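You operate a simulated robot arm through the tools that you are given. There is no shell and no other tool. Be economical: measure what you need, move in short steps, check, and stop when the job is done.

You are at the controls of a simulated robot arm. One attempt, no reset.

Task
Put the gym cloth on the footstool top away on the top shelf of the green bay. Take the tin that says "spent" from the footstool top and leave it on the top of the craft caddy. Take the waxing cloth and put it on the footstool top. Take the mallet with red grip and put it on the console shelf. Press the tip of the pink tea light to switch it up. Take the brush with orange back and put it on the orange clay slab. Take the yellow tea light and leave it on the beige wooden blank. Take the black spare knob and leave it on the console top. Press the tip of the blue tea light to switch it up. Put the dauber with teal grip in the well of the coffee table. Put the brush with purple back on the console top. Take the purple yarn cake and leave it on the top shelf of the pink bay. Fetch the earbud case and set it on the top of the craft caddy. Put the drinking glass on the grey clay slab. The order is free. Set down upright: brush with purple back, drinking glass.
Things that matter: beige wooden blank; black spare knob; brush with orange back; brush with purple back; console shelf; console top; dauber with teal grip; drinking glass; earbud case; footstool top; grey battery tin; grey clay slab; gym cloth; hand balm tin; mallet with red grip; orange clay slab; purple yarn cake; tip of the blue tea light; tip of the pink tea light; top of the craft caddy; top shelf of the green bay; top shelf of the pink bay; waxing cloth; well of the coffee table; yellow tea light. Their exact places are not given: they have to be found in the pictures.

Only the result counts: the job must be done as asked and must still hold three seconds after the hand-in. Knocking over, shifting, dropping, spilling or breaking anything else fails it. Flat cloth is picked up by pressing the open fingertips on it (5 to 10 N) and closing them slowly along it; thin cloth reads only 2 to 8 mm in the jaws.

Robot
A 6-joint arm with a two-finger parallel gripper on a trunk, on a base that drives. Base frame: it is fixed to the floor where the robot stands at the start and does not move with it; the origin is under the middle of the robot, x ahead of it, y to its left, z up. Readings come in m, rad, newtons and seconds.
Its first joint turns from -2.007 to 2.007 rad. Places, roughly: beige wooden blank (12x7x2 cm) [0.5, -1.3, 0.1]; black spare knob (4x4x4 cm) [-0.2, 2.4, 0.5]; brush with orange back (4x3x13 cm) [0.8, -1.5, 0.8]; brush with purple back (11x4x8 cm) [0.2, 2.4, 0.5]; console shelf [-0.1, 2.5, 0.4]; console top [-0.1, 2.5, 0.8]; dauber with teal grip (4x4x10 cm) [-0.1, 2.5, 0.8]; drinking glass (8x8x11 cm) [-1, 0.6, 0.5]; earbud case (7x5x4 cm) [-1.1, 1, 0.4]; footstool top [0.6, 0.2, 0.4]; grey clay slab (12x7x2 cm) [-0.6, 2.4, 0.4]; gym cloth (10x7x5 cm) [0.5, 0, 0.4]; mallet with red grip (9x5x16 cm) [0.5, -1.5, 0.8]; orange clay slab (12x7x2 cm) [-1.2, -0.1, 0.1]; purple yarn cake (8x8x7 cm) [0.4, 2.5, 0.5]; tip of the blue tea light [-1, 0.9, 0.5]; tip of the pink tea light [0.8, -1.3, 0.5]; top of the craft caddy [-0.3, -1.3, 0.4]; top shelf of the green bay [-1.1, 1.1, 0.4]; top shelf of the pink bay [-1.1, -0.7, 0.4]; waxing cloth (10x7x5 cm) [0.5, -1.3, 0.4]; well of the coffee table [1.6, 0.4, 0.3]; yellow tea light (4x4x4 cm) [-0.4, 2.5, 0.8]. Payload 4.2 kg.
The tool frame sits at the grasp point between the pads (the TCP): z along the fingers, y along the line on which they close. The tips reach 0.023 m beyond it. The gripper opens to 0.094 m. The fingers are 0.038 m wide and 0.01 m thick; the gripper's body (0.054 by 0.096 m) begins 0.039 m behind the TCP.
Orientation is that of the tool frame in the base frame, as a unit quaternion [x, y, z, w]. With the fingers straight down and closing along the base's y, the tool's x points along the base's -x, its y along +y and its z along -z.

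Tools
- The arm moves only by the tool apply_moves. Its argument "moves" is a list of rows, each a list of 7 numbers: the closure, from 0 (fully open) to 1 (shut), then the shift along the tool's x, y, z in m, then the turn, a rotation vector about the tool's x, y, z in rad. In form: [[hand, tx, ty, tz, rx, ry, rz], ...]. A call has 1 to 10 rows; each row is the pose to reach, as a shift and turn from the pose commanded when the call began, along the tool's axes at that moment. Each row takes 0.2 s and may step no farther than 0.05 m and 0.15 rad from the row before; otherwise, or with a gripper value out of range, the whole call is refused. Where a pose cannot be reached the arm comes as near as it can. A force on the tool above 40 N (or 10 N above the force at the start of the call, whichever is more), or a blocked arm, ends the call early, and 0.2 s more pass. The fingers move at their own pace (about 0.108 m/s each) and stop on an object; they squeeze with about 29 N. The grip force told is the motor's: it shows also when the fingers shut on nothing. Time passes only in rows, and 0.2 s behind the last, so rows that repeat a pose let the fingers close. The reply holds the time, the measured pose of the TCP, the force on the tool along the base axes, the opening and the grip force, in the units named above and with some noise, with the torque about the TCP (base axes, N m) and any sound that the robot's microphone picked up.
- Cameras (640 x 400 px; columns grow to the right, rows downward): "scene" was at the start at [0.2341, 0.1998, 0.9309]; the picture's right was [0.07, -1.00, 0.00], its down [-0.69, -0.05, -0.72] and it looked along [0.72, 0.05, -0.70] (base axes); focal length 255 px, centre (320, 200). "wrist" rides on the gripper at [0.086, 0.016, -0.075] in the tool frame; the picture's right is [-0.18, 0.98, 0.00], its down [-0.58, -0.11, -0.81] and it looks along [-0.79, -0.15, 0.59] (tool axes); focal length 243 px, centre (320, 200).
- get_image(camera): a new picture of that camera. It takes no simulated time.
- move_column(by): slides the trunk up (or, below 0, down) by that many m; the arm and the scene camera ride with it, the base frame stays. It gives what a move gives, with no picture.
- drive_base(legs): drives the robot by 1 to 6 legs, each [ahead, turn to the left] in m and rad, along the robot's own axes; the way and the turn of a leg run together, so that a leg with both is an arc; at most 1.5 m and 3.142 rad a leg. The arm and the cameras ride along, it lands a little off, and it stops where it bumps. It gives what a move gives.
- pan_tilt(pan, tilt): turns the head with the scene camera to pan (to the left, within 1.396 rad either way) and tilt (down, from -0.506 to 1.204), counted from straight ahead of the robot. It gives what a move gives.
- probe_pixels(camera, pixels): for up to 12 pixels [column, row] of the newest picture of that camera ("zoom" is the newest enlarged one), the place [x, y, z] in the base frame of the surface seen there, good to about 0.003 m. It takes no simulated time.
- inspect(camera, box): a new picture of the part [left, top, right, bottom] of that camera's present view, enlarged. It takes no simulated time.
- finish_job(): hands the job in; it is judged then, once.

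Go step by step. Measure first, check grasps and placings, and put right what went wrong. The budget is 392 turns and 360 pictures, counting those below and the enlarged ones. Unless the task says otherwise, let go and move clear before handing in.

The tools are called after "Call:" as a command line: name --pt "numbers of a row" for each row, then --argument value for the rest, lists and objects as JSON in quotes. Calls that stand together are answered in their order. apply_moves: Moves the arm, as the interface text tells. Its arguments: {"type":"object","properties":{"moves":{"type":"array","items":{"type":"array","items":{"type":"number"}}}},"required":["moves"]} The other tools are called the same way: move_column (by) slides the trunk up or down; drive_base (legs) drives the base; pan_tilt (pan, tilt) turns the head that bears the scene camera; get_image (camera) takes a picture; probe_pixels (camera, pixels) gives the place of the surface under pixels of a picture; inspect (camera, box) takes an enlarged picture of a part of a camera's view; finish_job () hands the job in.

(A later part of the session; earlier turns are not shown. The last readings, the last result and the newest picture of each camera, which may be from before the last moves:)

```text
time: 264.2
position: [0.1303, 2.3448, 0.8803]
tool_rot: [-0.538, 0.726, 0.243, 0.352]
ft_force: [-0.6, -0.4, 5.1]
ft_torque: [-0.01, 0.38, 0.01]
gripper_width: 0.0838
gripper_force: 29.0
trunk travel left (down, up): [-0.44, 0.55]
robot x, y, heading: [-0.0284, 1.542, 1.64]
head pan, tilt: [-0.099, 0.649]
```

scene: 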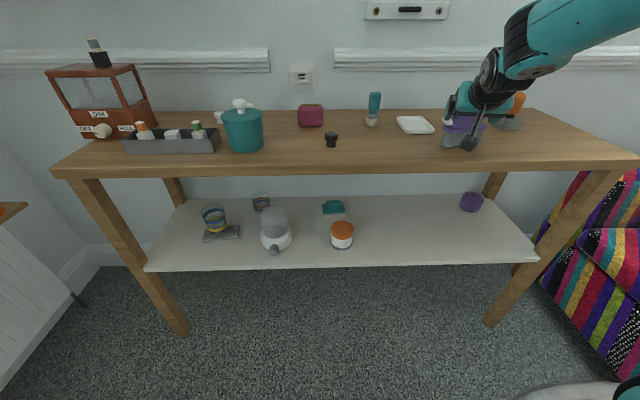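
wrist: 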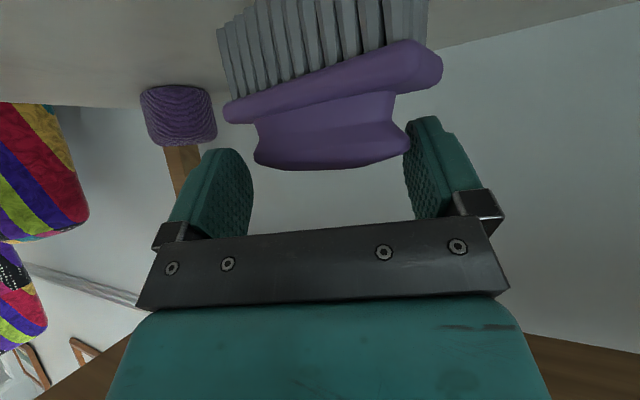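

Call:
apply_moves --pt "0.5 0 0 0 0 0 0" --pt "0 0 0 0 0 0 0" --pt "0 0 0 0 0 0 0" --pt "0 -0.003 0 -0.02 0 0 0" --pt "0 -0.005 0 -0.06 0 0 0" --pt "0 -0.005 0 -0.1 0 0 0" --pt "0 0.01 0 -0.14 0 0 0" --pt "0 0.03 0 -0.18 0 0 0"

Call:
inspect --camera "scene" --box '[300, 60, 620, 260]'

```text
time: 266.0
position: [0.0799, 2.1915, 0.97]
tool_rot: [-0.538, 0.727, 0.242, 0.352]
ft_force: [-1.3, -0.2, -0.8]
ft_torque: [0.04, 0.0, 0.01]
gripper_width: 0.094
gripper_force: 0.0
trunk travel left (down, up): [-0.44, 0.55]
robot x, y, heading: [-0.0307, 1.5442, 1.643]
head pan, tilt: [-0.099, 0.649]
```

```text
2.00 times, centred on (460, 160) of scene
```

zoom: 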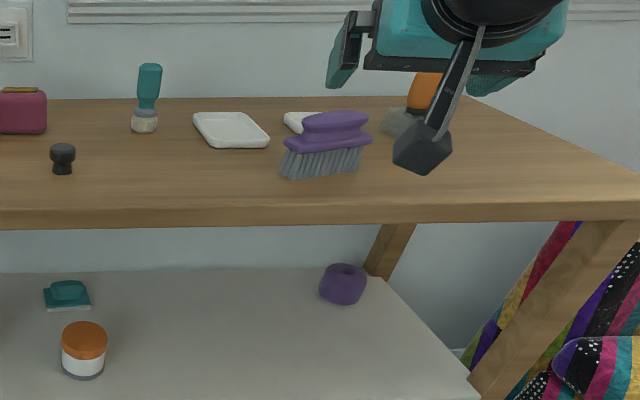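

The brush stands upright on the console top. Next is the dauber; I'll measure it.

Call:
inspect --camera "scene" --box '[350, 80, 414, 120]'

Call:
inspect --camera "scene" --box '[340, 80, 420, 130]'

Call:
probe_pixels --camera "zoom" --pixels '[[272, 110], [272, 200], [250, 150], [295, 150], [270, 270], [265, 330], [235, 330], [300, 330], [275, 255]]'

```text
10.00 times, centred on (382, 100) of scene
```

zoom: 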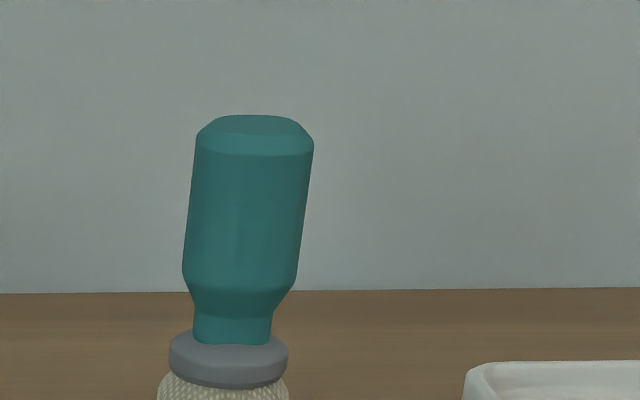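

```text
8.00 times, centred on (380, 105) of scene
```

zoom: 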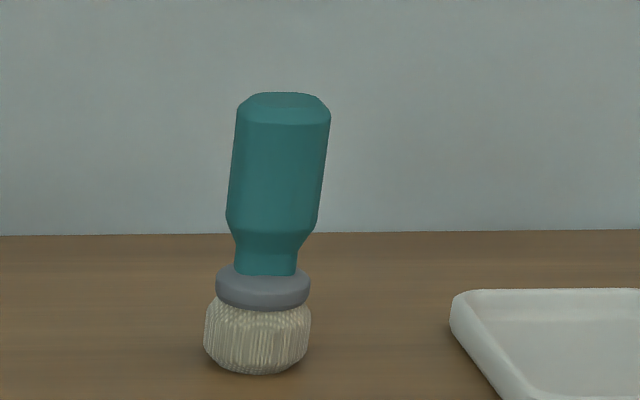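

```text
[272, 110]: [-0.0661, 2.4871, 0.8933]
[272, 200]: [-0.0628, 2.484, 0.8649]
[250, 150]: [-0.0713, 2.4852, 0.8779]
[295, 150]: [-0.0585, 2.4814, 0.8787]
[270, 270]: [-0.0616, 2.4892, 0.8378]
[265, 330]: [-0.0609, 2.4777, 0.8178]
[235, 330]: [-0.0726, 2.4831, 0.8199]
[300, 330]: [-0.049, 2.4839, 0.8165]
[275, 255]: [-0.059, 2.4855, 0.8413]
```

The dauber's axis is at (-0.0625,2.498), top 0.895. I'll roll forward 0.12 m for reach.

Call:
drive_base --legs '[[0.12, 0]]'

```text
time: 267.2
position: [0.0723, 2.3123, 0.9709]
tool_rot: [-0.537, 0.728, 0.241, 0.353]
ft_force: [0.8, 0.2, -0.2]
ft_torque: [0.0, 0.0, -0.04]
gripper_width: 0.094
gripper_force: 0.0
trunk travel left (down, up): [-0.44, 0.55]
robot x, y, heading: [-0.0362, 1.665, 1.643]
head pan, tilt: [-0.099, 0.649]
```

Call:
apply_moves --pt "0.3 -0.0013 0.0375 0.0205 0 0 0" --pt "0.3 -0.0027 0.075 0.041 0 0 0" --pt "0.3 -0.004 0.1126 0.0614 0 0 0" --pt "0.3 -0.0054 0.15 0.0818 0 0 0" --pt "0.3 -0.0067 0.1877 0.1023 0 0 0" --pt "0.3 -0.0067 0.1877 0.1023 0 0 0"

Call:
get_image --camera "wrist"

```text
time: 268.6
position: [-0.0812, 2.4461, 0.9079]
tool_rot: [-0.537, 0.727, 0.243, 0.353]
ft_force: [-0.3, 0.2, -0.3]
ft_torque: [-0.03, -0.01, 0.01]
gripper_width: 0.0659
gripper_force: 0.0
trunk travel left (down, up): [-0.44, 0.55]
robot x, y, heading: [-0.0362, 1.661, 1.644]
head pan, tilt: [-0.099, 0.649]
```

```text
233 pictures are left
```

wrist: 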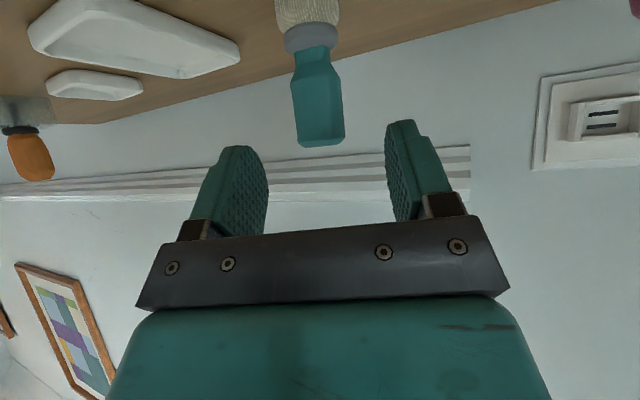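

Aligned. I'll advance and grip.

Call:
apply_moves --pt "0.3 0 0 0.03 0 0 0" --pt "0.3 -0.001 -0.001 0.05 0 0 0" --pt "0.3 -0.001 -0.0012 0.064 0 0 0" --pt "0.3 -0.001 -0.0012 0.064 0 0 0" --pt "0.6 -0.001 -0.0012 0.064 0 0 0" --pt "1 -0.001 -0.0012 0.064 0 0 0" --pt "1 -0.001 -0.0012 0.064 0 0 0" --pt "1 -0.001 -0.0012 0.064 0 0 0"

Call:
get_image --camera "wrist"

```text
time: 270.4
position: [-0.0624, 2.4946, 0.8657]
tool_rot: [-0.536, 0.728, 0.242, 0.353]
ft_force: [0.1, 0.4, 1.3]
ft_torque: [0.07, 0.02, 0.0]
gripper_width: 0.0314
gripper_force: 28.9
trunk travel left (down, up): [-0.44, 0.55]
robot x, y, heading: [-0.038, 1.6627, 1.642]
head pan, tilt: [-0.099, 0.649]
```

```text
232 pictures are left
```

wrist: 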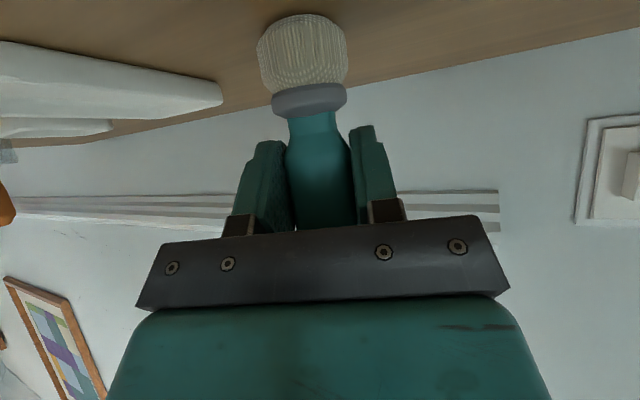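

Gripped (0.031). I'll lift up and retract.

Call:
apply_moves --pt "1 -0.03 -0.001 -0.025 0 0 0" --pt "1 -0.06 -0.002 -0.05 0 0 0" --pt "1 -0.085 -0.003 -0.07 0 0 0" --pt "1 -0.085 -0.003 -0.11 0 0 0" --pt "1 -0.07 -0.003 -0.15 0 0 0" --pt "1 -0.05 -0.003 -0.19 0 0 0" --pt "1 -0.02 -0.003 -0.22 0 0 0"

Call:
drive_base --legs '[[-0.5, 0]]'

Call:
pan_tilt --pan -1.2 --tilt 0.5

Call:
get_image --camera "scene"

```text
time: 272.0
position: [-0.1103, 2.3453, 1.0184]
tool_rot: [-0.537, 0.727, 0.243, 0.353]
ft_force: [0.3, 0.1, -0.7]
ft_torque: [0.0, -0.01, 0.02]
gripper_width: 0.0314
gripper_force: 29.3
trunk travel left (down, up): [-0.44, 0.55]
robot x, y, heading: [-0.0376, 1.6588, 1.638]
head pan, tilt: [-0.099, 0.649]
```

```text
time: 275.0
position: [-0.0755, 1.8487, 1.0184]
tool_rot: [-0.537, 0.727, 0.242, 0.353]
ft_force: [-0.4, 0.7, -0.5]
ft_torque: [-0.01, 0.0, -0.01]
gripper_width: 0.0317
gripper_force: 29.1
trunk travel left (down, up): [-0.44, 0.55]
robot x, y, heading: [-0.0006, 1.1624, 1.645]
head pan, tilt: [-0.099, 0.649]
```

```text
time: 276.3
position: [-0.0756, 1.8484, 1.0177]
tool_rot: [-0.538, 0.727, 0.243, 0.352]
ft_force: [0.1, 0.1, -0.6]
ft_torque: [0.01, 0.01, 0.0]
gripper_width: 0.0314
gripper_force: 29.0
trunk travel left (down, up): [-0.44, 0.55]
robot x, y, heading: [-0.001, 1.1655, 1.64]
head pan, tilt: [-1.201, 0.499]
```

```text
231 pictures are left
```

scene: 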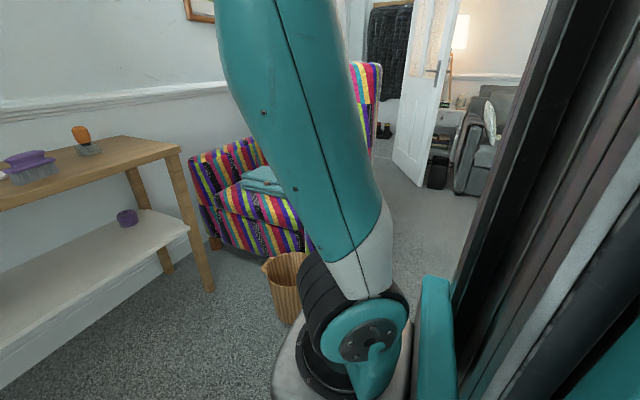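

I'll turn right to face the coffee table to the east.

Call:
drive_base --legs '[[0, -1.75]]'

Call:
pan_tilt --pan 0 --tilt 0.6

Call:
get_image --camera "scene"

```text
time: 280.9
position: [0.6862, 1.1412, 1.0189]
tool_rot: [0.199, 0.882, -0.109, 0.414]
ft_force: [-0.3, 0.4, 0.0]
ft_torque: [-0.01, -0.02, -0.04]
gripper_width: 0.0316
gripper_force: 28.3
trunk travel left (down, up): [-0.44, 0.55]
robot x, y, heading: [-0.0049, 1.1646, -0.071]
head pan, tilt: [-1.201, 0.499]
```

```text
time: 282.2
position: [0.6851, 1.1392, 1.0187]
tool_rot: [0.198, 0.882, -0.109, 0.414]
ft_force: [-0.3, 0.1, -1.0]
ft_torque: [0.0, 0.0, -0.01]
gripper_width: 0.0313
gripper_force: 29.1
trunk travel left (down, up): [-0.44, 0.55]
robot x, y, heading: [-0.0036, 1.161, -0.066]
head pan, tilt: [0.0, 0.6]
```

```text
230 pictures are left
```

scene: 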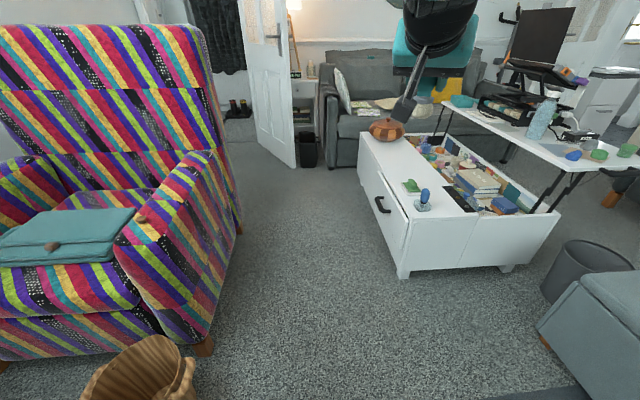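

The open well is at about (470,180). I'll probe and zoom in.

Call:
inspect --camera "scene" --box '[350, 90, 610, 280]'

Call:
probe_pixels --camera "scene" --pixels '[[405, 270], [410, 225], [552, 215], [420, 180], [360, 135], [490, 200], [455, 160], [440, 185], [505, 205], [530, 205], [620, 155], [480, 205]]'

```text
2.11 times, centred on (480, 185) of scene
```

zoom: 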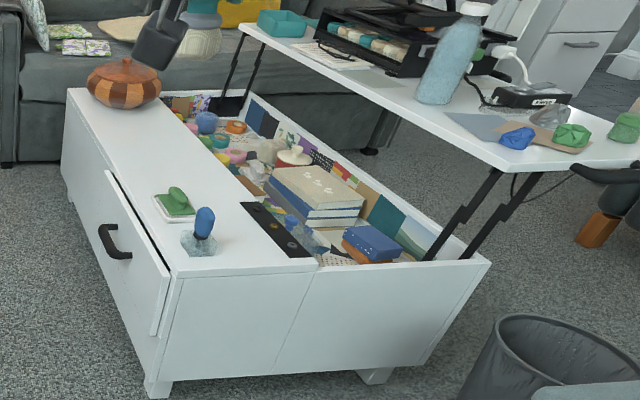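

```text
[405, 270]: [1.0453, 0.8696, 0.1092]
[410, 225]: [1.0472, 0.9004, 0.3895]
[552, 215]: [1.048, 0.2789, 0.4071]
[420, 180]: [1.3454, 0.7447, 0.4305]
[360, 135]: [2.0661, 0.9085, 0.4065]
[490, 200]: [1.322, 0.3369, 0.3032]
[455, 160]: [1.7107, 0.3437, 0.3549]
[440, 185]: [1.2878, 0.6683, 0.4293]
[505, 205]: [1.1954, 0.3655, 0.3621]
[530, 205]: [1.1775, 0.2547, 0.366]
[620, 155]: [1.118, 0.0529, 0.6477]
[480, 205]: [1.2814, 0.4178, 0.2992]
```

The well spans y≈0.28–0.55, x≈1.06–2.05, with clutter inside. I'll drive nearer for a better look.

Call:
drive_base --legs '[[0, -0.41], [0.565, 0], [0, 0.2], [0.1, 0]]'

Call:
pan_tilt --pan 0 --tilt 0.8

Call:
get_image --camera "scene"

```text
time: 288.2
position: [1.2672, 0.7013, 1.0194]
tool_rot: [0.291, 0.856, -0.151, 0.4]
ft_force: [-0.4, 0.3, -0.5]
ft_torque: [0.01, 0.0, -0.03]
gripper_width: 0.0315
gripper_force: 29.5
trunk travel left (down, up): [-0.44, 0.55]
robot x, y, heading: [0.6018, 0.8721, -0.292]
head pan, tilt: [0.0, 0.6]
```

```text
time: 289.0
position: [1.2662, 0.6999, 1.0189]
tool_rot: [0.292, 0.856, -0.151, 0.4]
ft_force: [0.6, -0.2, 0.0]
ft_torque: [-0.01, 0.0, 0.01]
gripper_width: 0.0312
gripper_force: 28.9
trunk travel left (down, up): [-0.44, 0.55]
robot x, y, heading: [0.602, 0.871, -0.282]
head pan, tilt: [0.0, 0.799]
```

```text
228 pictures are left
```

scene: 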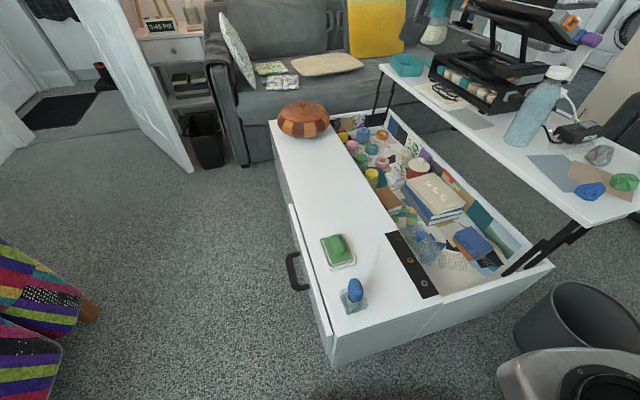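

Call:
inspect --camera "scene" --box '[370, 120, 560, 300]'

Call:
probe_pixels --camera "zoom" --pixels '[[285, 345], [300, 300], [350, 290], [260, 260], [330, 350], [370, 310], [240, 330], [200, 270], [400, 240], [200, 200], [280, 370], [230, 375]]'

```text
2.22 times, centred on (465, 210) of scene
```

zoom: 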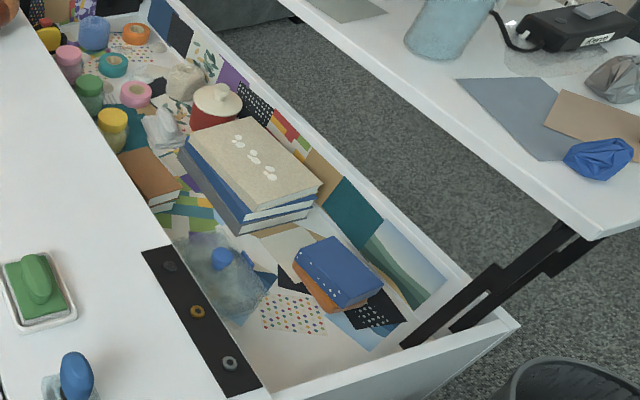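

```text
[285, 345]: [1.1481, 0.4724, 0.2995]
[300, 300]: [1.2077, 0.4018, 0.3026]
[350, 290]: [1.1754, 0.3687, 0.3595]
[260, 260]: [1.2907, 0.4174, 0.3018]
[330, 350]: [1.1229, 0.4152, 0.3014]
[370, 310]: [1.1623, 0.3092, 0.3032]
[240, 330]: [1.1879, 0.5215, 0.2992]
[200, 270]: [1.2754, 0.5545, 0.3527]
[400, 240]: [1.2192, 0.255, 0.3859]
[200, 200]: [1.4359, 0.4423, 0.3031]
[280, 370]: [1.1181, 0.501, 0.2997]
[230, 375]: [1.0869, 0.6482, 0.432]
```

The well floor is at z 0.30 with a free patch near (1.14,0.47). The tilted hand's camera would hit the rim there, so I'll regrasp the dauber with a vertical hand via a spot on the table top; first I'll probe for a free spot.

Call:
inspect --camera "scene" --box '[260, 130, 440, 330]'

Call:
probe_pixels --camera "scene" --pixels '[[375, 245], [360, 220], [340, 250], [352, 295], [385, 270], [375, 300], [340, 200], [370, 260], [410, 265], [335, 320]]'

```text
2.00 times, centred on (350, 230) of scene
```

zoom: 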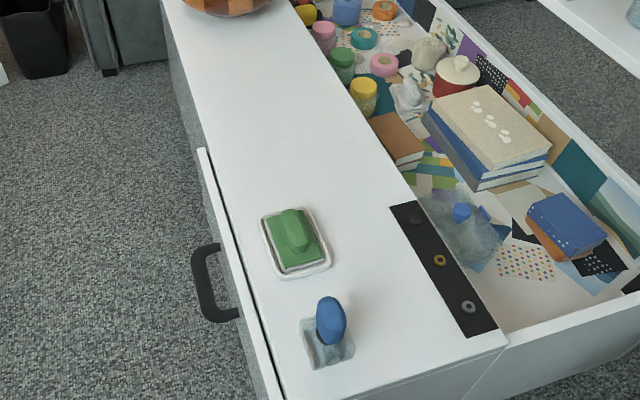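

```text
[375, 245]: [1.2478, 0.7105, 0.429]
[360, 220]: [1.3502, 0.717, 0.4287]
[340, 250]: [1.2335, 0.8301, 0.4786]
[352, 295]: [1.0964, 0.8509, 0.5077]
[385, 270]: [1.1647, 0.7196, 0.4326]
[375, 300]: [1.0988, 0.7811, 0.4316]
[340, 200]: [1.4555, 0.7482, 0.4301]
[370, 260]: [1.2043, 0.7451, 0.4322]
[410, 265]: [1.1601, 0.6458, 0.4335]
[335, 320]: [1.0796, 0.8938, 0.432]
```

Free spot at (1.20,0.715), z 0.431. I'll lower the trunk first.

Call:
move_column --by -0.39

```text
time: 292.7
position: [1.2663, 0.7005, 0.6282]
tool_rot: [0.292, 0.856, -0.152, 0.399]
ft_force: [0.5, 0.8, 0.0]
ft_torque: [0.01, 0.01, 0.01]
gripper_width: 0.0317
gripper_force: 28.4
trunk travel left (down, up): [-0.05, 0.94]
robot x, y, heading: [0.6041, 0.8674, -0.289]
head pan, tilt: [0.0, 0.799]
```

Call:
apply_moves --pt "1 0.031 -0.0145 0.013 0 0 0" --pt "1 0.062 -0.029 0.026 0 0 0" --pt "1 0.092 -0.043 0.038 0 0 0" --pt "1 0.12 -0.0574 0.0485 0 0 0" --pt "1 0.12 -0.0574 0.0485 0 0 0"

Call:
inspect --camera "scene" --box '[300, 180, 460, 300]'

```text
time: 293.9
position: [1.2009, 0.6767, 0.5069]
tool_rot: [0.292, 0.856, -0.152, 0.4]
ft_force: [-1.6, -0.2, -0.8]
ft_torque: [0.03, 0.02, 0.02]
gripper_width: 0.0313
gripper_force: 29.2
trunk travel left (down, up): [-0.05, 0.94]
robot x, y, heading: [0.6052, 0.8717, -0.287]
head pan, tilt: [0.0, 0.799]
```

```text
3.33 times, centred on (380, 240) of scene
```

zoom: 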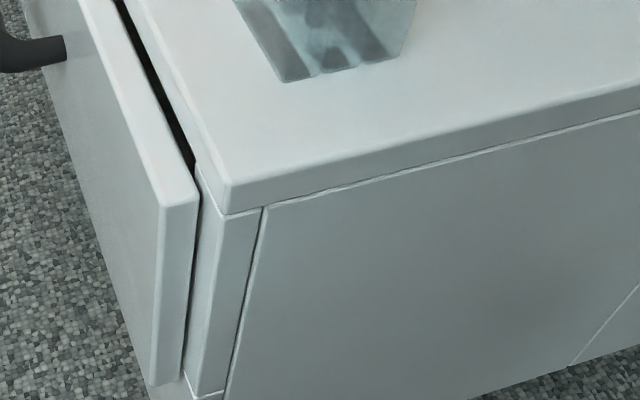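

Call:
pan_tilt --pan -0.1 --tilt 0.45

Call:
get_image --camera "scene"

```text
time: 294.8
position: [1.2002, 0.6778, 0.5071]
tool_rot: [0.292, 0.856, -0.152, 0.4]
ft_force: [0.2, -0.3, -0.7]
ft_torque: [0.04, 0.03, -0.01]
gripper_width: 0.0315
gripper_force: 29.1
trunk travel left (down, up): [-0.05, 0.94]
robot x, y, heading: [0.6016, 0.8722, -0.284]
head pan, tilt: [-0.099, 0.45]
```

```text
224 pictures are left
```

scene: 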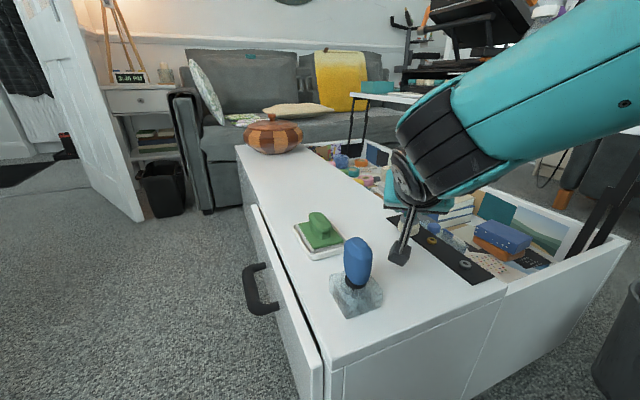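

Clear of the blue brush. I'll lower to the table top.

Call:
apply_moves --pt "1 0.004 0 0.0033 0 0 0" --pt "1 0.0062 0 0.0051 0 0 0" --pt "1 0.0077 0 0.0064 0 0 0" --pt "1 0.0077 0 0.0064 0 0 0"

```text
time: 295.8
position: [1.1991, 0.6752, 0.4994]
tool_rot: [0.292, 0.855, -0.151, 0.4]
ft_force: [-0.8, 1.2, 8.3]
ft_torque: [-0.05, -0.12, 0.0]
gripper_width: 0.0315
gripper_force: 29.0
trunk travel left (down, up): [-0.05, 0.94]
robot x, y, heading: [0.6046, 0.8712, -0.285]
head pan, tilt: [-0.099, 0.45]
```

Call:
apply_moves --pt "1 -0.0012 0 -0.001 0 0 0" --pt "0.6 -0.0012 0 -0.001 0 0 0" --pt "0.2 -0.0012 0 -0.001 0 0 0" --pt "0.2 -0.0012 0 -0.001 0 0 0" --pt "0.2 -0.004 0 -0.03 0 0 0" --pt "0.2 -0.01 0 -0.07 0 0 0" --pt "0.2 -0.03 0 -0.11 0 0 0" --pt "0.2 -0.06 0 -0.14 0 0 0"

Call:
apply_moves --pt "0.2 0 0 0 0 0.14 0" --pt "0.2 0 0 0 0 0.28 0" --pt "0.2 0 0 0 0 0.42 0" --pt "0.2 0 0 0 0 0.56 0" --pt "0.2 0 0 0 0 0.7 0" --pt "0.2 0 0 0 0 0.83 0" --pt "0.2 0 0 0 0 0.88 0"

Call:
get_image --camera "scene"

```text
time: 297.6
position: [1.1458, 0.7219, 0.6288]
tool_rot: [0.291, 0.856, -0.152, 0.399]
ft_force: [0.1, 0.1, -0.1]
ft_torque: [-0.01, 0.01, 0.02]
gripper_width: 0.0752
gripper_force: 0.1
trunk travel left (down, up): [-0.05, 0.94]
robot x, y, heading: [0.6007, 0.876, -0.283]
head pan, tilt: [-0.099, 0.45]
```

```text
time: 299.1
position: [1.1467, 0.7214, 0.6316]
tool_rot: [0.328, 0.945, -0.013, -0.004]
ft_force: [0.5, 0.6, 0.4]
ft_torque: [-0.03, 0.04, 0.02]
gripper_width: 0.0752
gripper_force: 0.1
trunk travel left (down, up): [-0.05, 0.94]
robot x, y, heading: [0.6025, 0.8696, -0.289]
head pan, tilt: [-0.099, 0.45]
```

```text
223 pictures are left
```

scene: 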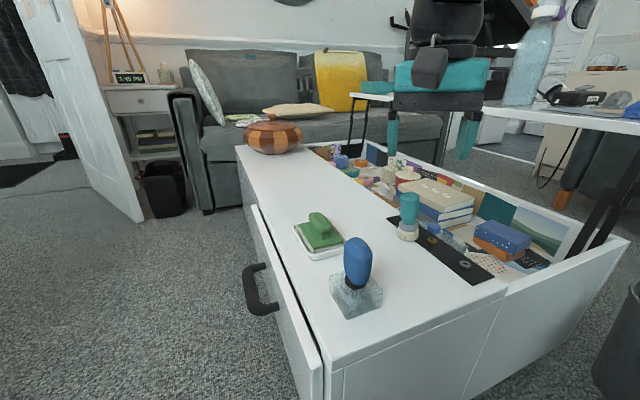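

The hand is vertical and the dauber stands at (408,215). I'll measure it.

Call:
inspect --camera "scene" --box '[368, 180, 448, 250]'

Call:
probe_pixels --camera "zoom" --pixels '[[320, 120], [320, 170], [285, 150], [350, 150], [318, 290], [320, 108], [270, 300], [360, 300]]'

```text
5.71 times, centred on (408, 215) of scene
```

zoom: 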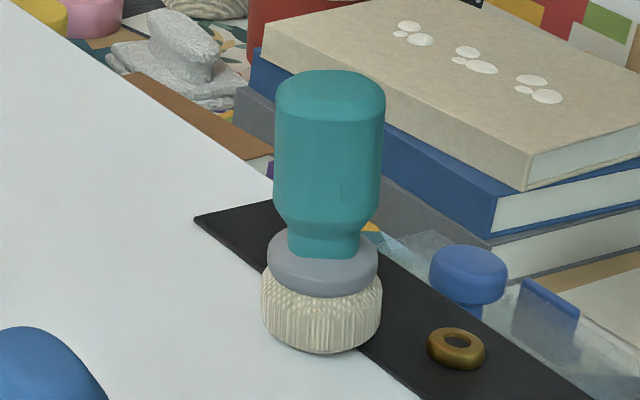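

```text
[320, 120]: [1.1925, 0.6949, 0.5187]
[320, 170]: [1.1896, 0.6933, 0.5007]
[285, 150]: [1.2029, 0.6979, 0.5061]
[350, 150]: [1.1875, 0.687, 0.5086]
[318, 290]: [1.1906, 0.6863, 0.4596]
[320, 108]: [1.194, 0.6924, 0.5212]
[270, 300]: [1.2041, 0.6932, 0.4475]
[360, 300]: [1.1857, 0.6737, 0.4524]
```

Call:
apply_moves --pt "0.3 -0.035 0.002 0.0 0 0 0" --pt "0.3 -0.0676 0.0044 0.02 0 0 0" --pt "0.3 -0.0676 0.0044 0.065 0 0 0" --pt "0.3 -0.0676 0.0044 0.1 0 0 0" --pt "0.3 -0.0676 0.0044 0.1316 0 0 0" --pt "0.3 -0.0676 0.0044 0.1316 0 0 0"

Call:
get_image --camera "wrist"

```text
time: 300.6
position: [1.1978, 0.6813, 0.4985]
tool_rot: [0.328, 0.945, -0.012, -0.003]
ft_force: [-0.1, 0.5, 0.5]
ft_torque: [-0.01, 0.0, -0.01]
gripper_width: 0.0655
gripper_force: 0.0
trunk travel left (down, up): [-0.05, 0.94]
robot x, y, heading: [0.5994, 0.8704, -0.285]
head pan, tilt: [-0.099, 0.45]
```

```text
221 pictures are left
```

wrist: 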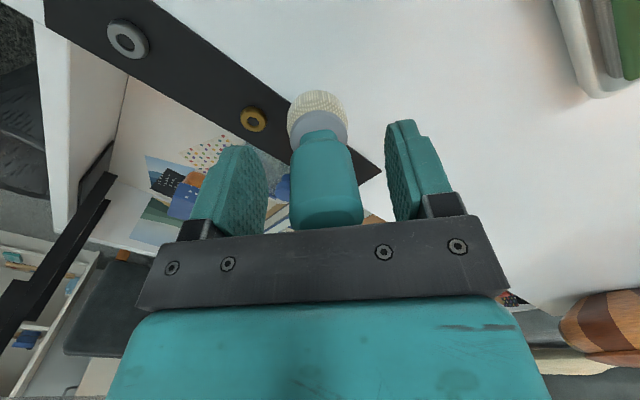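

It's between the pads. I'll close and lift.

Call:
apply_moves --pt "0.6 0 0 0 0 0 0" --pt "1 0 0 0 0 0 0" --pt "1 0 0 0 0 0 0" --pt "1 0 0 -0.03 0 0 0" --pt "1 0 0 -0.07 0 0 0" --pt "1 0 0 -0.1 0 0 0"

Call:
get_image --camera "wrist"

```text
time: 301.9
position: [1.2021, 0.684, 0.5994]
tool_rot: [0.328, 0.945, -0.013, -0.004]
ft_force: [-1.0, -0.1, -0.7]
ft_torque: [-0.01, -0.01, 0.01]
gripper_width: 0.0315
gripper_force: 28.7
trunk travel left (down, up): [-0.05, 0.94]
robot x, y, heading: [0.6017, 0.8687, -0.286]
head pan, tilt: [-0.099, 0.45]
```

```text
220 pictures are left
```

wrist: 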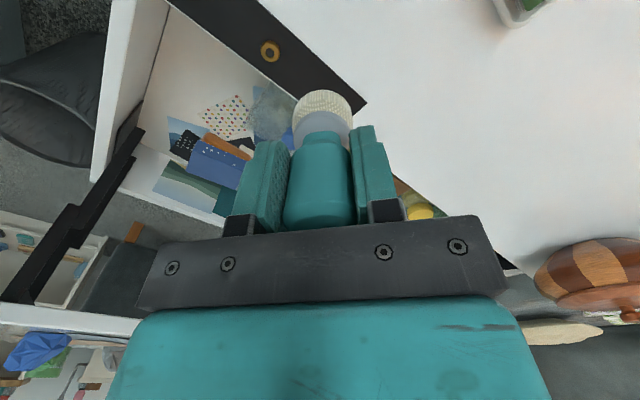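

Held. I'll move over the free patch of the well at about (1.155,0.475).

Call:
apply_moves --pt "1 -0.0185 -0.0387 0 0 0 0" --pt "1 -0.037 -0.0774 0 0 0 0" --pt "1 -0.0556 -0.116 0 0 0 0" --pt "1 -0.0742 -0.1547 0 0 0 0" --pt "1 -0.0927 -0.1934 0 0 0 0" --pt "1 -0.0927 -0.1934 0.05 0 0 0" --pt "1 -0.0927 -0.1934 0.1 0 0 0" --pt "1 -0.0927 -0.1934 0.1 0 0 0"

Call:
get_image --camera "wrist"

Call:
get_image --camera "scene"

```text
time: 303.8
position: [1.1499, 0.4698, 0.5052]
tool_rot: [0.328, 0.945, -0.013, -0.003]
ft_force: [-0.5, -0.7, -1.3]
ft_torque: [0.02, 0.02, -0.02]
gripper_width: 0.0312
gripper_force: 29.2
trunk travel left (down, up): [-0.05, 0.94]
robot x, y, heading: [0.6, 0.8712, -0.29]
head pan, tilt: [-0.099, 0.45]
```

```text
219 pictures are left
```

wrist: 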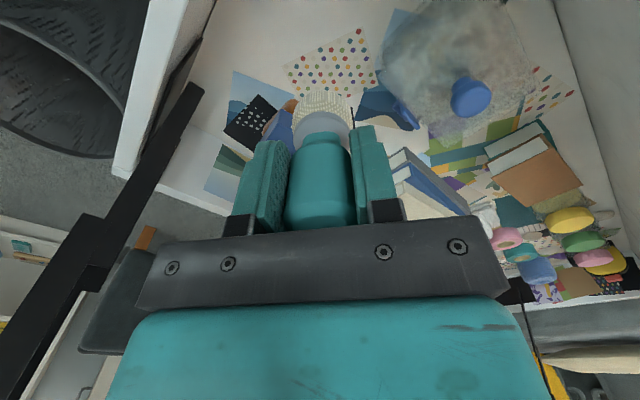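

```text
218 pictures are left
```

scene: 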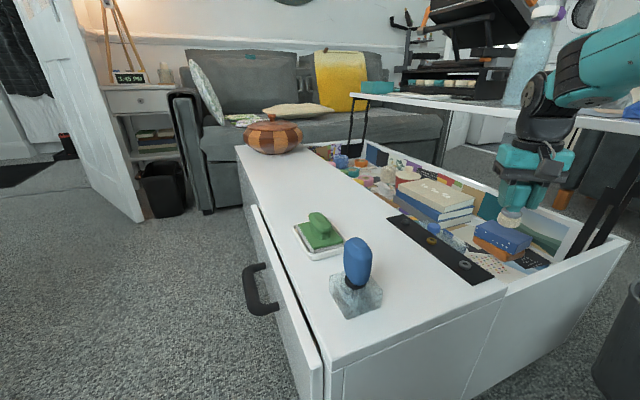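

Call:
probe_pixels --camera "wrist" --pixels '[[330, 70], [285, 110], [270, 130], [300, 85], [370, 100], [440, 60], [250, 60], [320, 40], [260, 100]]'

```text
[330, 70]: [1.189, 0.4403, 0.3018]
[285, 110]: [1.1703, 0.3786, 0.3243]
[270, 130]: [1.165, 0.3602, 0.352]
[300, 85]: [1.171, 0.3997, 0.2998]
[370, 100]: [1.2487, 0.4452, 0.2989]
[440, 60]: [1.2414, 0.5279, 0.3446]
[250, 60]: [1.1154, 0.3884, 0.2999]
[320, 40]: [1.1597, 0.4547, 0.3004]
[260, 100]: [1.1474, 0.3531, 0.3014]
```

The landing spot is bare floor (z 0.30) and the book is at y<0.39. I'll lower.

Call:
apply_moves --pt "1 0 0 0.04 0 0 0" --pt "1 0 0 0.08 0 0 0" --pt "1 0 0 0.11 0 0 0" --pt "1 0 0 0.128 0 0 0" --pt "1 0 0 0.133 0 0 0" --pt "1 0 0 0.133 0 0 0"

Call:
get_image --camera "scene"

```text
time: 305.1
position: [1.1511, 0.467, 0.3728]
tool_rot: [0.328, 0.945, -0.013, -0.004]
ft_force: [0.9, 0.3, -0.3]
ft_torque: [-0.01, 0.0, 0.02]
gripper_width: 0.0316
gripper_force: 28.7
trunk travel left (down, up): [-0.05, 0.94]
robot x, y, heading: [0.6054, 0.873, -0.288]
head pan, tilt: [-0.099, 0.45]
```

```text
217 pictures are left
```

scene: 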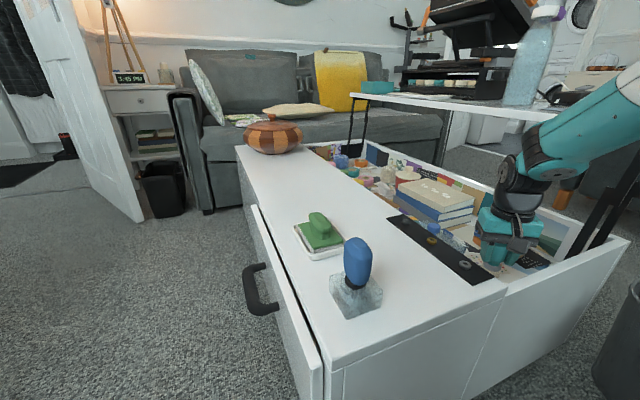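

Call:
apply_moves --pt "1 0 0 0.002 0 0 0" --pt "1 0 0 0.004 0 0 0" --pt "1 0 0 0.004 0 0 0"

```text
time: 305.9
position: [1.1516, 0.4683, 0.3695]
tool_rot: [0.328, 0.945, -0.012, -0.002]
ft_force: [0.2, 0.7, -0.2]
ft_torque: [-0.02, 0.02, 0.01]
gripper_width: 0.0318
gripper_force: 28.9
trunk travel left (down, up): [-0.05, 0.94]
robot x, y, heading: [0.6026, 0.8723, -0.287]
head pan, tilt: [-0.099, 0.45]
```

Call:
apply_moves --pt "1 0 0 0.001 0 0 0" --pt "1 0 0 0.002 0 0 0" --pt "1 0 0 0.003 0 0 0" --pt "1 0 0 0.003 0 0 0"

```text
time: 306.9
position: [1.1522, 0.4689, 0.3663]
tool_rot: [0.329, 0.944, -0.013, -0.001]
ft_force: [-3.4, -3.8, 20.5]
ft_torque: [-0.12, 0.24, 0.08]
gripper_width: 0.0319
gripper_force: 29.4
trunk travel left (down, up): [-0.05, 0.94]
robot x, y, heading: [0.6036, 0.8703, -0.281]
head pan, tilt: [-0.099, 0.45]
```

Contact (20 N). I'll ease 1.5 mm, release and lift.

Call:
apply_moves --pt "1 0 0 -0.002 0 0 0" --pt "0.8 0 0 -0.002 0 0 0" --pt "0.6 0 0 -0.002 0 0 0" --pt "0.6 0 0 -0.002 0 0 0" --pt "0.6 0 0 -0.03 0 0 0" --pt "0.6 0 0 -0.075 0 0 0" --pt "0.6 0 0 -0.12 0 0 0" --pt "0.6 0 0 -0.16 0 0 0" --pt "0.6 0 0 -0.2 0 0 0"

Call:
get_image --camera "scene"

Call:
get_image --camera "wrist"

```text
time: 308.9
position: [1.1524, 0.4731, 0.5685]
tool_rot: [0.328, 0.944, -0.014, -0.004]
ft_force: [-0.5, -0.6, 0.0]
ft_torque: [0.0, -0.01, 0.0]
gripper_width: 0.0375
gripper_force: 0.0
trunk travel left (down, up): [-0.05, 0.94]
robot x, y, heading: [0.601, 0.8683, -0.287]
head pan, tilt: [-0.099, 0.45]
```

```text
216 pictures are left
```

scene: 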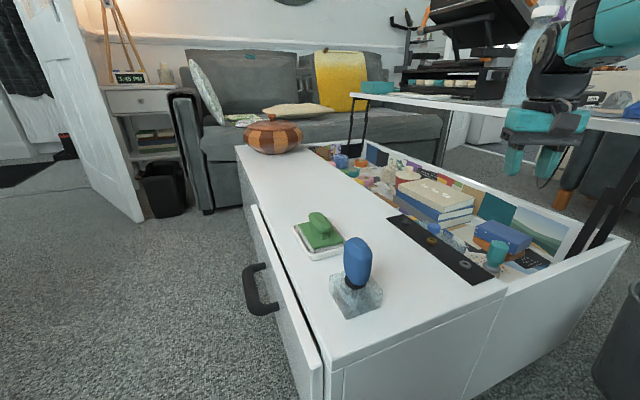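

```text
215 pictures are left
```

wrist: 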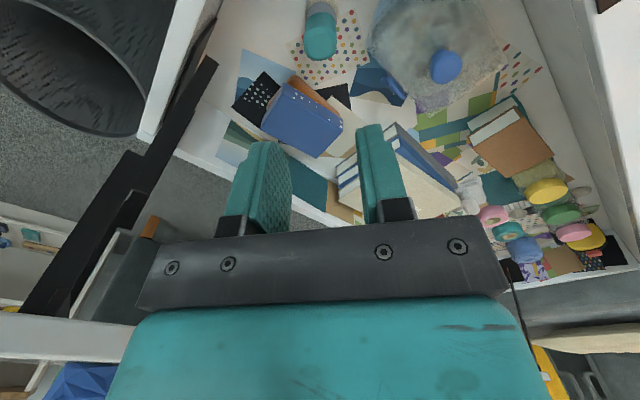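

The dauber stands in the well. Next is the yellow tea light on the console; I'll raise the arm and drive back there.

Call:
apply_moves --pt "0 0 0 -0.045 0 0 0" --pt "0 0 0 -0.09 0 0 0" --pt "0 0.02 0 -0.13 0 0 0" --pt "0 0.06 0 -0.15 0 0 0" --pt "0 0.1 0 -0.16 0 0 0"

Call:
drive_base --legs '[[-0.7, 0], [0, 1.9]]'

Call:
move_column --by 0.4

Call:
pan_tilt --pan 0 --tilt 0.4

Call:
get_image --camera "scene"

```text
time: 310.1
position: [1.0752, 0.54, 0.7258]
tool_rot: [0.328, 0.944, -0.013, -0.003]
ft_force: [0.0, -0.2, -0.3]
ft_torque: [0.01, 0.0, -0.03]
gripper_width: 0.0938
gripper_force: 0.1
out of reach, approached as far as the arm can: row 2
trunk travel left (down, up): [-0.05, 0.94]
robot x, y, heading: [0.603, 0.8684, -0.284]
head pan, tilt: [-0.099, 0.45]
```

```text
time: 318.4
position: [0.1148, 1.6179, 0.725]
tool_rot: [-0.573, 0.819, -0.01, 0.008]
ft_force: [0.4, 0.0, 0.4]
ft_torque: [-0.01, -0.01, -0.01]
gripper_width: 0.094
gripper_force: 0.1
trunk travel left (down, up): [-0.05, 0.94]
robot x, y, heading: [-0.0477, 1.0631, 1.604]
head pan, tilt: [-0.099, 0.45]
```

```text
time: 322.3
position: [0.1146, 1.6171, 1.1257]
tool_rot: [-0.574, 0.819, -0.01, 0.009]
ft_force: [-0.2, -0.8, -0.1]
ft_torque: [0.0, -0.02, -0.02]
gripper_width: 0.0941
gripper_force: 0.1
trunk travel left (down, up): [-0.45, 0.54]
robot x, y, heading: [-0.05, 1.0625, 1.605]
head pan, tilt: [-0.099, 0.45]
```

```text
time: 322.9
position: [0.1137, 1.617, 1.1263]
tool_rot: [-0.573, 0.819, -0.009, 0.009]
ft_force: [-0.2, 0.9, -0.5]
ft_torque: [-0.01, -0.01, 0.01]
gripper_width: 0.0941
gripper_force: 0.0
trunk travel left (down, up): [-0.45, 0.54]
robot x, y, heading: [-0.0527, 1.0626, 1.607]
head pan, tilt: [0.0, 0.4]
```

```text
214 pictures are left
```

scene: 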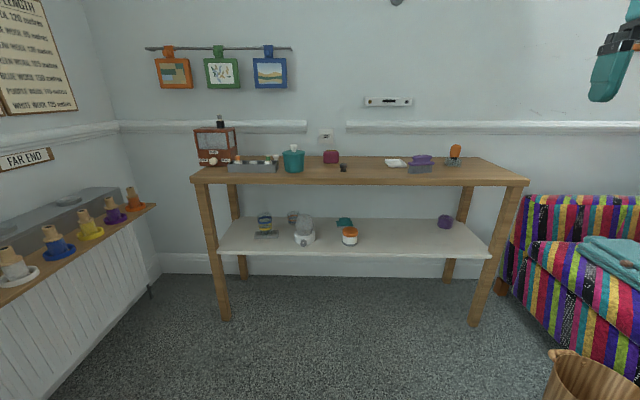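

I'll drive to about (-0.3,1.68) facing the console.

Call:
drive_base --legs '[[0, 0.36], [0.66, 0], [0, -0.38]]'

Call:
pan_tilt --pan 0 --tilt 0.6

Call:
get_image --camera "scene"

```text
time: 328.9
position: [-0.13, 2.2341, 1.1261]
tool_rot: [-0.566, 0.824, -0.009, 0.008]
ft_force: [0.2, -0.2, 0.1]
ft_torque: [-0.02, 0.04, -0.05]
gripper_width: 0.0939
gripper_force: 0.1
trunk travel left (down, up): [-0.45, 0.54]
robot x, y, heading: [-0.3051, 1.6804, 1.581]
head pan, tilt: [0.0, 0.4]
```

```text
time: 329.6
position: [-0.131, 2.2334, 1.1264]
tool_rot: [-0.566, 0.824, -0.01, 0.009]
ft_force: [0.4, 0.3, 0.1]
ft_torque: [-0.02, -0.03, 0.01]
gripper_width: 0.0942
gripper_force: 0.1
trunk travel left (down, up): [-0.45, 0.54]
robot x, y, heading: [-0.3061, 1.6853, 1.586]
head pan, tilt: [0.0, 0.6]
```

```text
213 pictures are left
```

scene: 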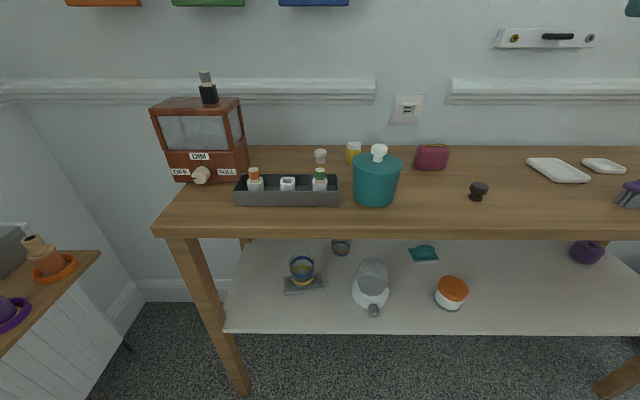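

Call:
inspect --camera "scene" --box '[300, 120, 460, 220]'

Call:
probe_pixels --camera "zoom" --pixels '[[215, 90], [215, 130], [190, 130], [240, 110], [80, 130], [80, 160], [320, 125], [320, 170], [250, 180], [390, 180], [530, 120], [300, 300]]'

```text
4.00 times, centred on (380, 170) of scene
```

zoom: 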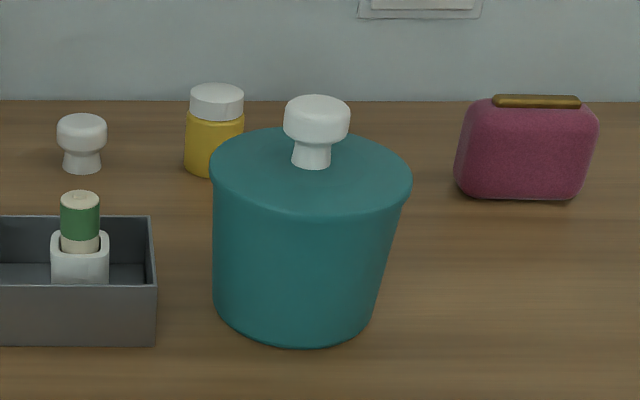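

```text
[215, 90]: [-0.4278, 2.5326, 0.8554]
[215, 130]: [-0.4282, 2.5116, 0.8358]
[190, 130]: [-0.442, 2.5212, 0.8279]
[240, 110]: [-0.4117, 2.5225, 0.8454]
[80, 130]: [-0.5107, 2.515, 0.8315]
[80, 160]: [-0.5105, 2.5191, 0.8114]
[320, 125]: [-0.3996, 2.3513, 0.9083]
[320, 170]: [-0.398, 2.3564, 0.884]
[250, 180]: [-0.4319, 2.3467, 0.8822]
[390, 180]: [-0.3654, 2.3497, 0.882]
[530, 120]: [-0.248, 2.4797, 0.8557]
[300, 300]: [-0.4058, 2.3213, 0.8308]
```

The tea light is at (-0.428,2.529), top 0.854, behind the pot. I'll grasp it vertically from above: roll forward 0.13 m, then move over it with a yaw that keeps the camera clear of the pot.

Call:
drive_base --legs '[[0.13, 0]]'

Call:
apply_moves --pt "0.35 -0.005 0.035 0 0 0 0.06" --pt "0.35 -0.01 0.07 0 0 0 0.12" --pt "0.35 -0.015 0.105 0 0 0 0.18" --pt "0.35 -0.02 0.14 0 0 0 0.25" --pt "0.35 -0.025 0.175 0 0 0 0.31" --pt "0.35 -0.03 0.21 0 0 0 0.37" --pt "0.35 -0.035 0.245 0 0 0 0.43" --pt "0.35 -0.04 0.28 0 0 0 0.5" --pt "0.35 -0.045 0.31 0 0 0 0.56" --pt "0.35 -0.048 0.3365 0 0 0 0.56"

Call:
get_image --camera "wrist"

```text
time: 330.9
position: [-0.1304, 2.3641, 1.1268]
tool_rot: [-0.565, 0.825, -0.009, 0.009]
ft_force: [0.2, 0.2, -0.4]
ft_torque: [-0.02, -0.02, 0.03]
gripper_width: 0.0939
gripper_force: 0.1
trunk travel left (down, up): [-0.45, 0.54]
robot x, y, heading: [-0.3089, 1.8174, 1.584]
head pan, tilt: [0.0, 0.6]
```

```text
time: 333.1
position: [-0.4133, 2.507, 1.0961]
tool_rot: [-0.314, 0.949, -0.006, 0.012]
ft_force: [-0.1, -0.7, 0.0]
ft_torque: [0.01, -0.02, -0.01]
gripper_width: 0.0612
gripper_force: 0.1
out of reach, approached as far as the arm can: row 8, 9, 10
trunk travel left (down, up): [-0.45, 0.54]
robot x, y, heading: [-0.307, 1.8096, 1.584]
head pan, tilt: [0.0, 0.6]
```

```text
211 pictures are left
```

wrist: 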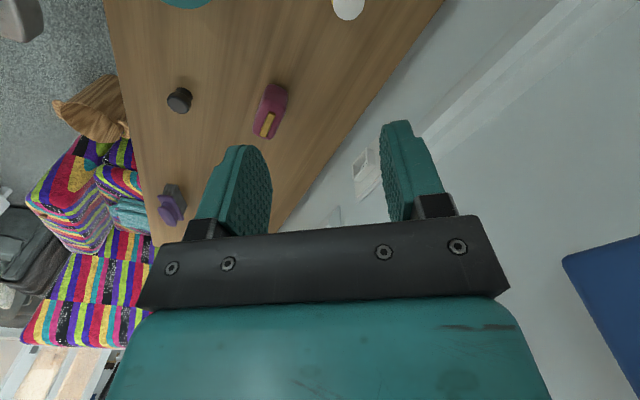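

Near the reach limit at this height; lower is better. I'll descend while centring over the light.

Call:
apply_moves --pt "0.35 0 0.005 0.045 0 0 0" --pt "0.35 0 0.01 0.09 0 0 0" --pt "0.35 -0.001 0.02 0.13 0 0 0" --pt "0.35 -0.001 0.0265 0.166 0 0 0" --pt "0.35 -0.001 0.0265 0.166 0 0 0"

Call:
get_image --camera "wrist"

Call:
inspect --camera "scene" --box '[300, 80, 460, 220]'

```text
time: 334.3
position: [-0.4236, 2.5297, 0.9286]
tool_rot: [-0.314, 0.949, -0.008, 0.011]
ft_force: [0.1, -0.2, 0.5]
ft_torque: [-0.02, 0.01, 0.0]
gripper_width: 0.0614
gripper_force: 0.0
trunk travel left (down, up): [-0.45, 0.54]
robot x, y, heading: [-0.3092, 1.8124, 1.58]
head pan, tilt: [0.0, 0.6]
```

```text
210 pictures are left
```

wrist: 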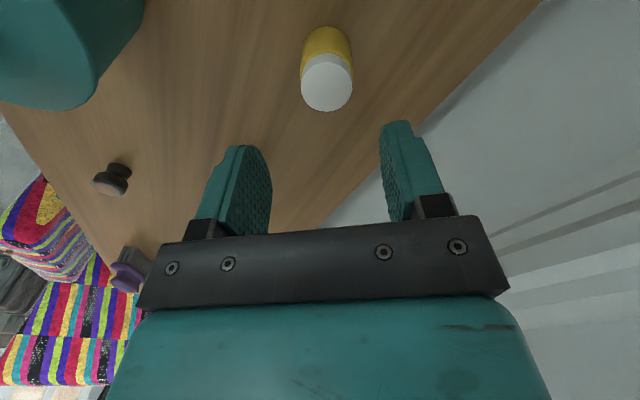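

```text
2.86 times, centred on (380, 150) of scene
```

zoom: 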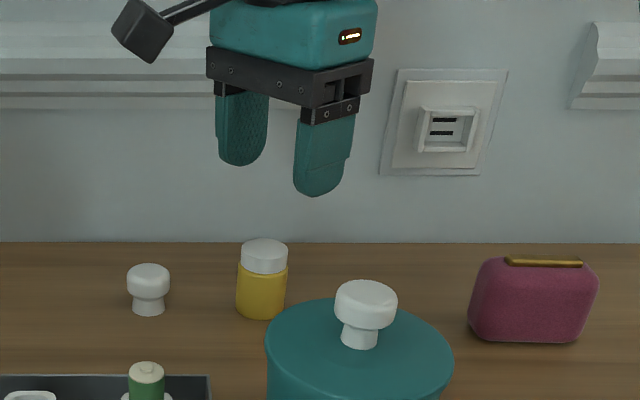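

Centred. I'll descend to z 0.832 and grip.

Call:
apply_moves --pt "0.35 0.002 0.001 0.045 0 0 0" --pt "0.35 0.004 0.001 0.08 0 0 0" --pt "0.35 0.004 0.001 0.0966 0 0 0" --pt "0.35 0.004 0.001 0.0966 0 0 0" --pt "0.6 0.004 0.001 0.0966 0 0 0" --pt "1 0.004 0.001 0.0966 0 0 0" --pt "1 0.004 0.001 0.0966 0 0 0"

Call:
inspect --camera "scene" --box '[300, 80, 460, 220]'

```text
time: 335.4
position: [-0.4405, 2.559, 0.8702]
tool_rot: [-0.316, 0.949, 0.003, 0.012]
ft_force: [5.9, -11.7, 38.1]
ft_torque: [-1.39, -0.46, 0.04]
gripper_width: 0.0429
gripper_force: 6.3
out of reach, approached as far as the arm can: row 1, 2, 3, 4, 5
trunk travel left (down, up): [-0.45, 0.54]
robot x, y, heading: [-0.3065, 1.8126, 1.579]
head pan, tilt: [0.0, 0.6]
heard: click
stopped in row 5: the force on the tool passed its limit (the readings are from after the stop); the commanded pose is now the measured one
```

```text
2.86 times, centred on (380, 150) of scene
```

zoom: 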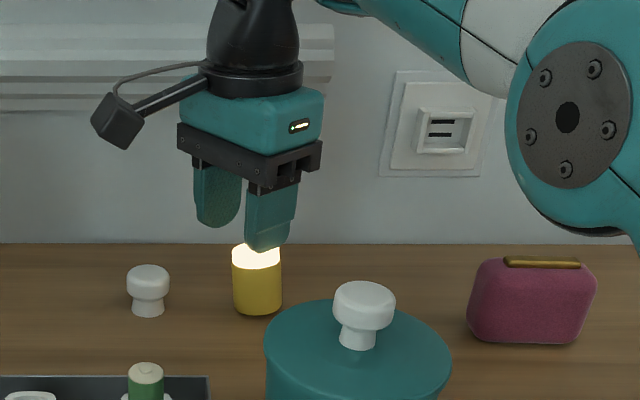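

An out-of-reach deviation made a finger press the light's top and it clicked on. I'll lift straight up, lower the trunk for better reach, then redo it and also switch it back off.

Call:
apply_moves --pt "0.3 0 0 -0.03 0 0 0" --pt "0.3 0 -0.01 -0.07 0 0 0" --pt "0.3 0.0 -0.03 -0.11 0 0 0" --pt "0.3 0.0 -0.05 -0.15 0 0 0"

Call:
get_image --camera "scene"

```text
time: 336.4
position: [-0.4094, 2.5192, 1.0156]
tool_rot: [-0.317, 0.948, -0.004, 0.011]
ft_force: [0.5, 0.6, -1.0]
ft_torque: [-0.06, -0.02, 0.01]
gripper_width: 0.0658
gripper_force: 0.0
trunk travel left (down, up): [-0.45, 0.54]
robot x, y, heading: [-0.3068, 1.8114, 1.583]
head pan, tilt: [0.0, 0.6]
```

```text
207 pictures are left
```

scene: 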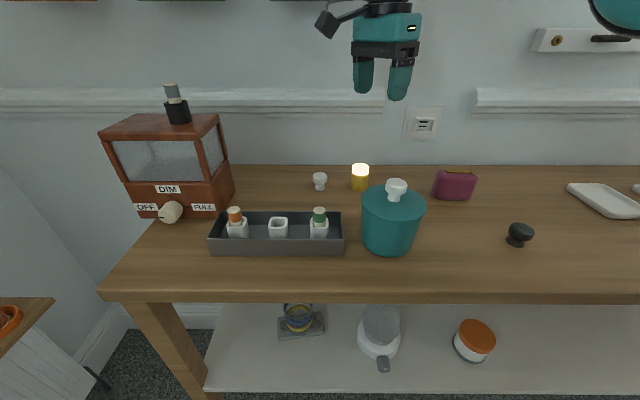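

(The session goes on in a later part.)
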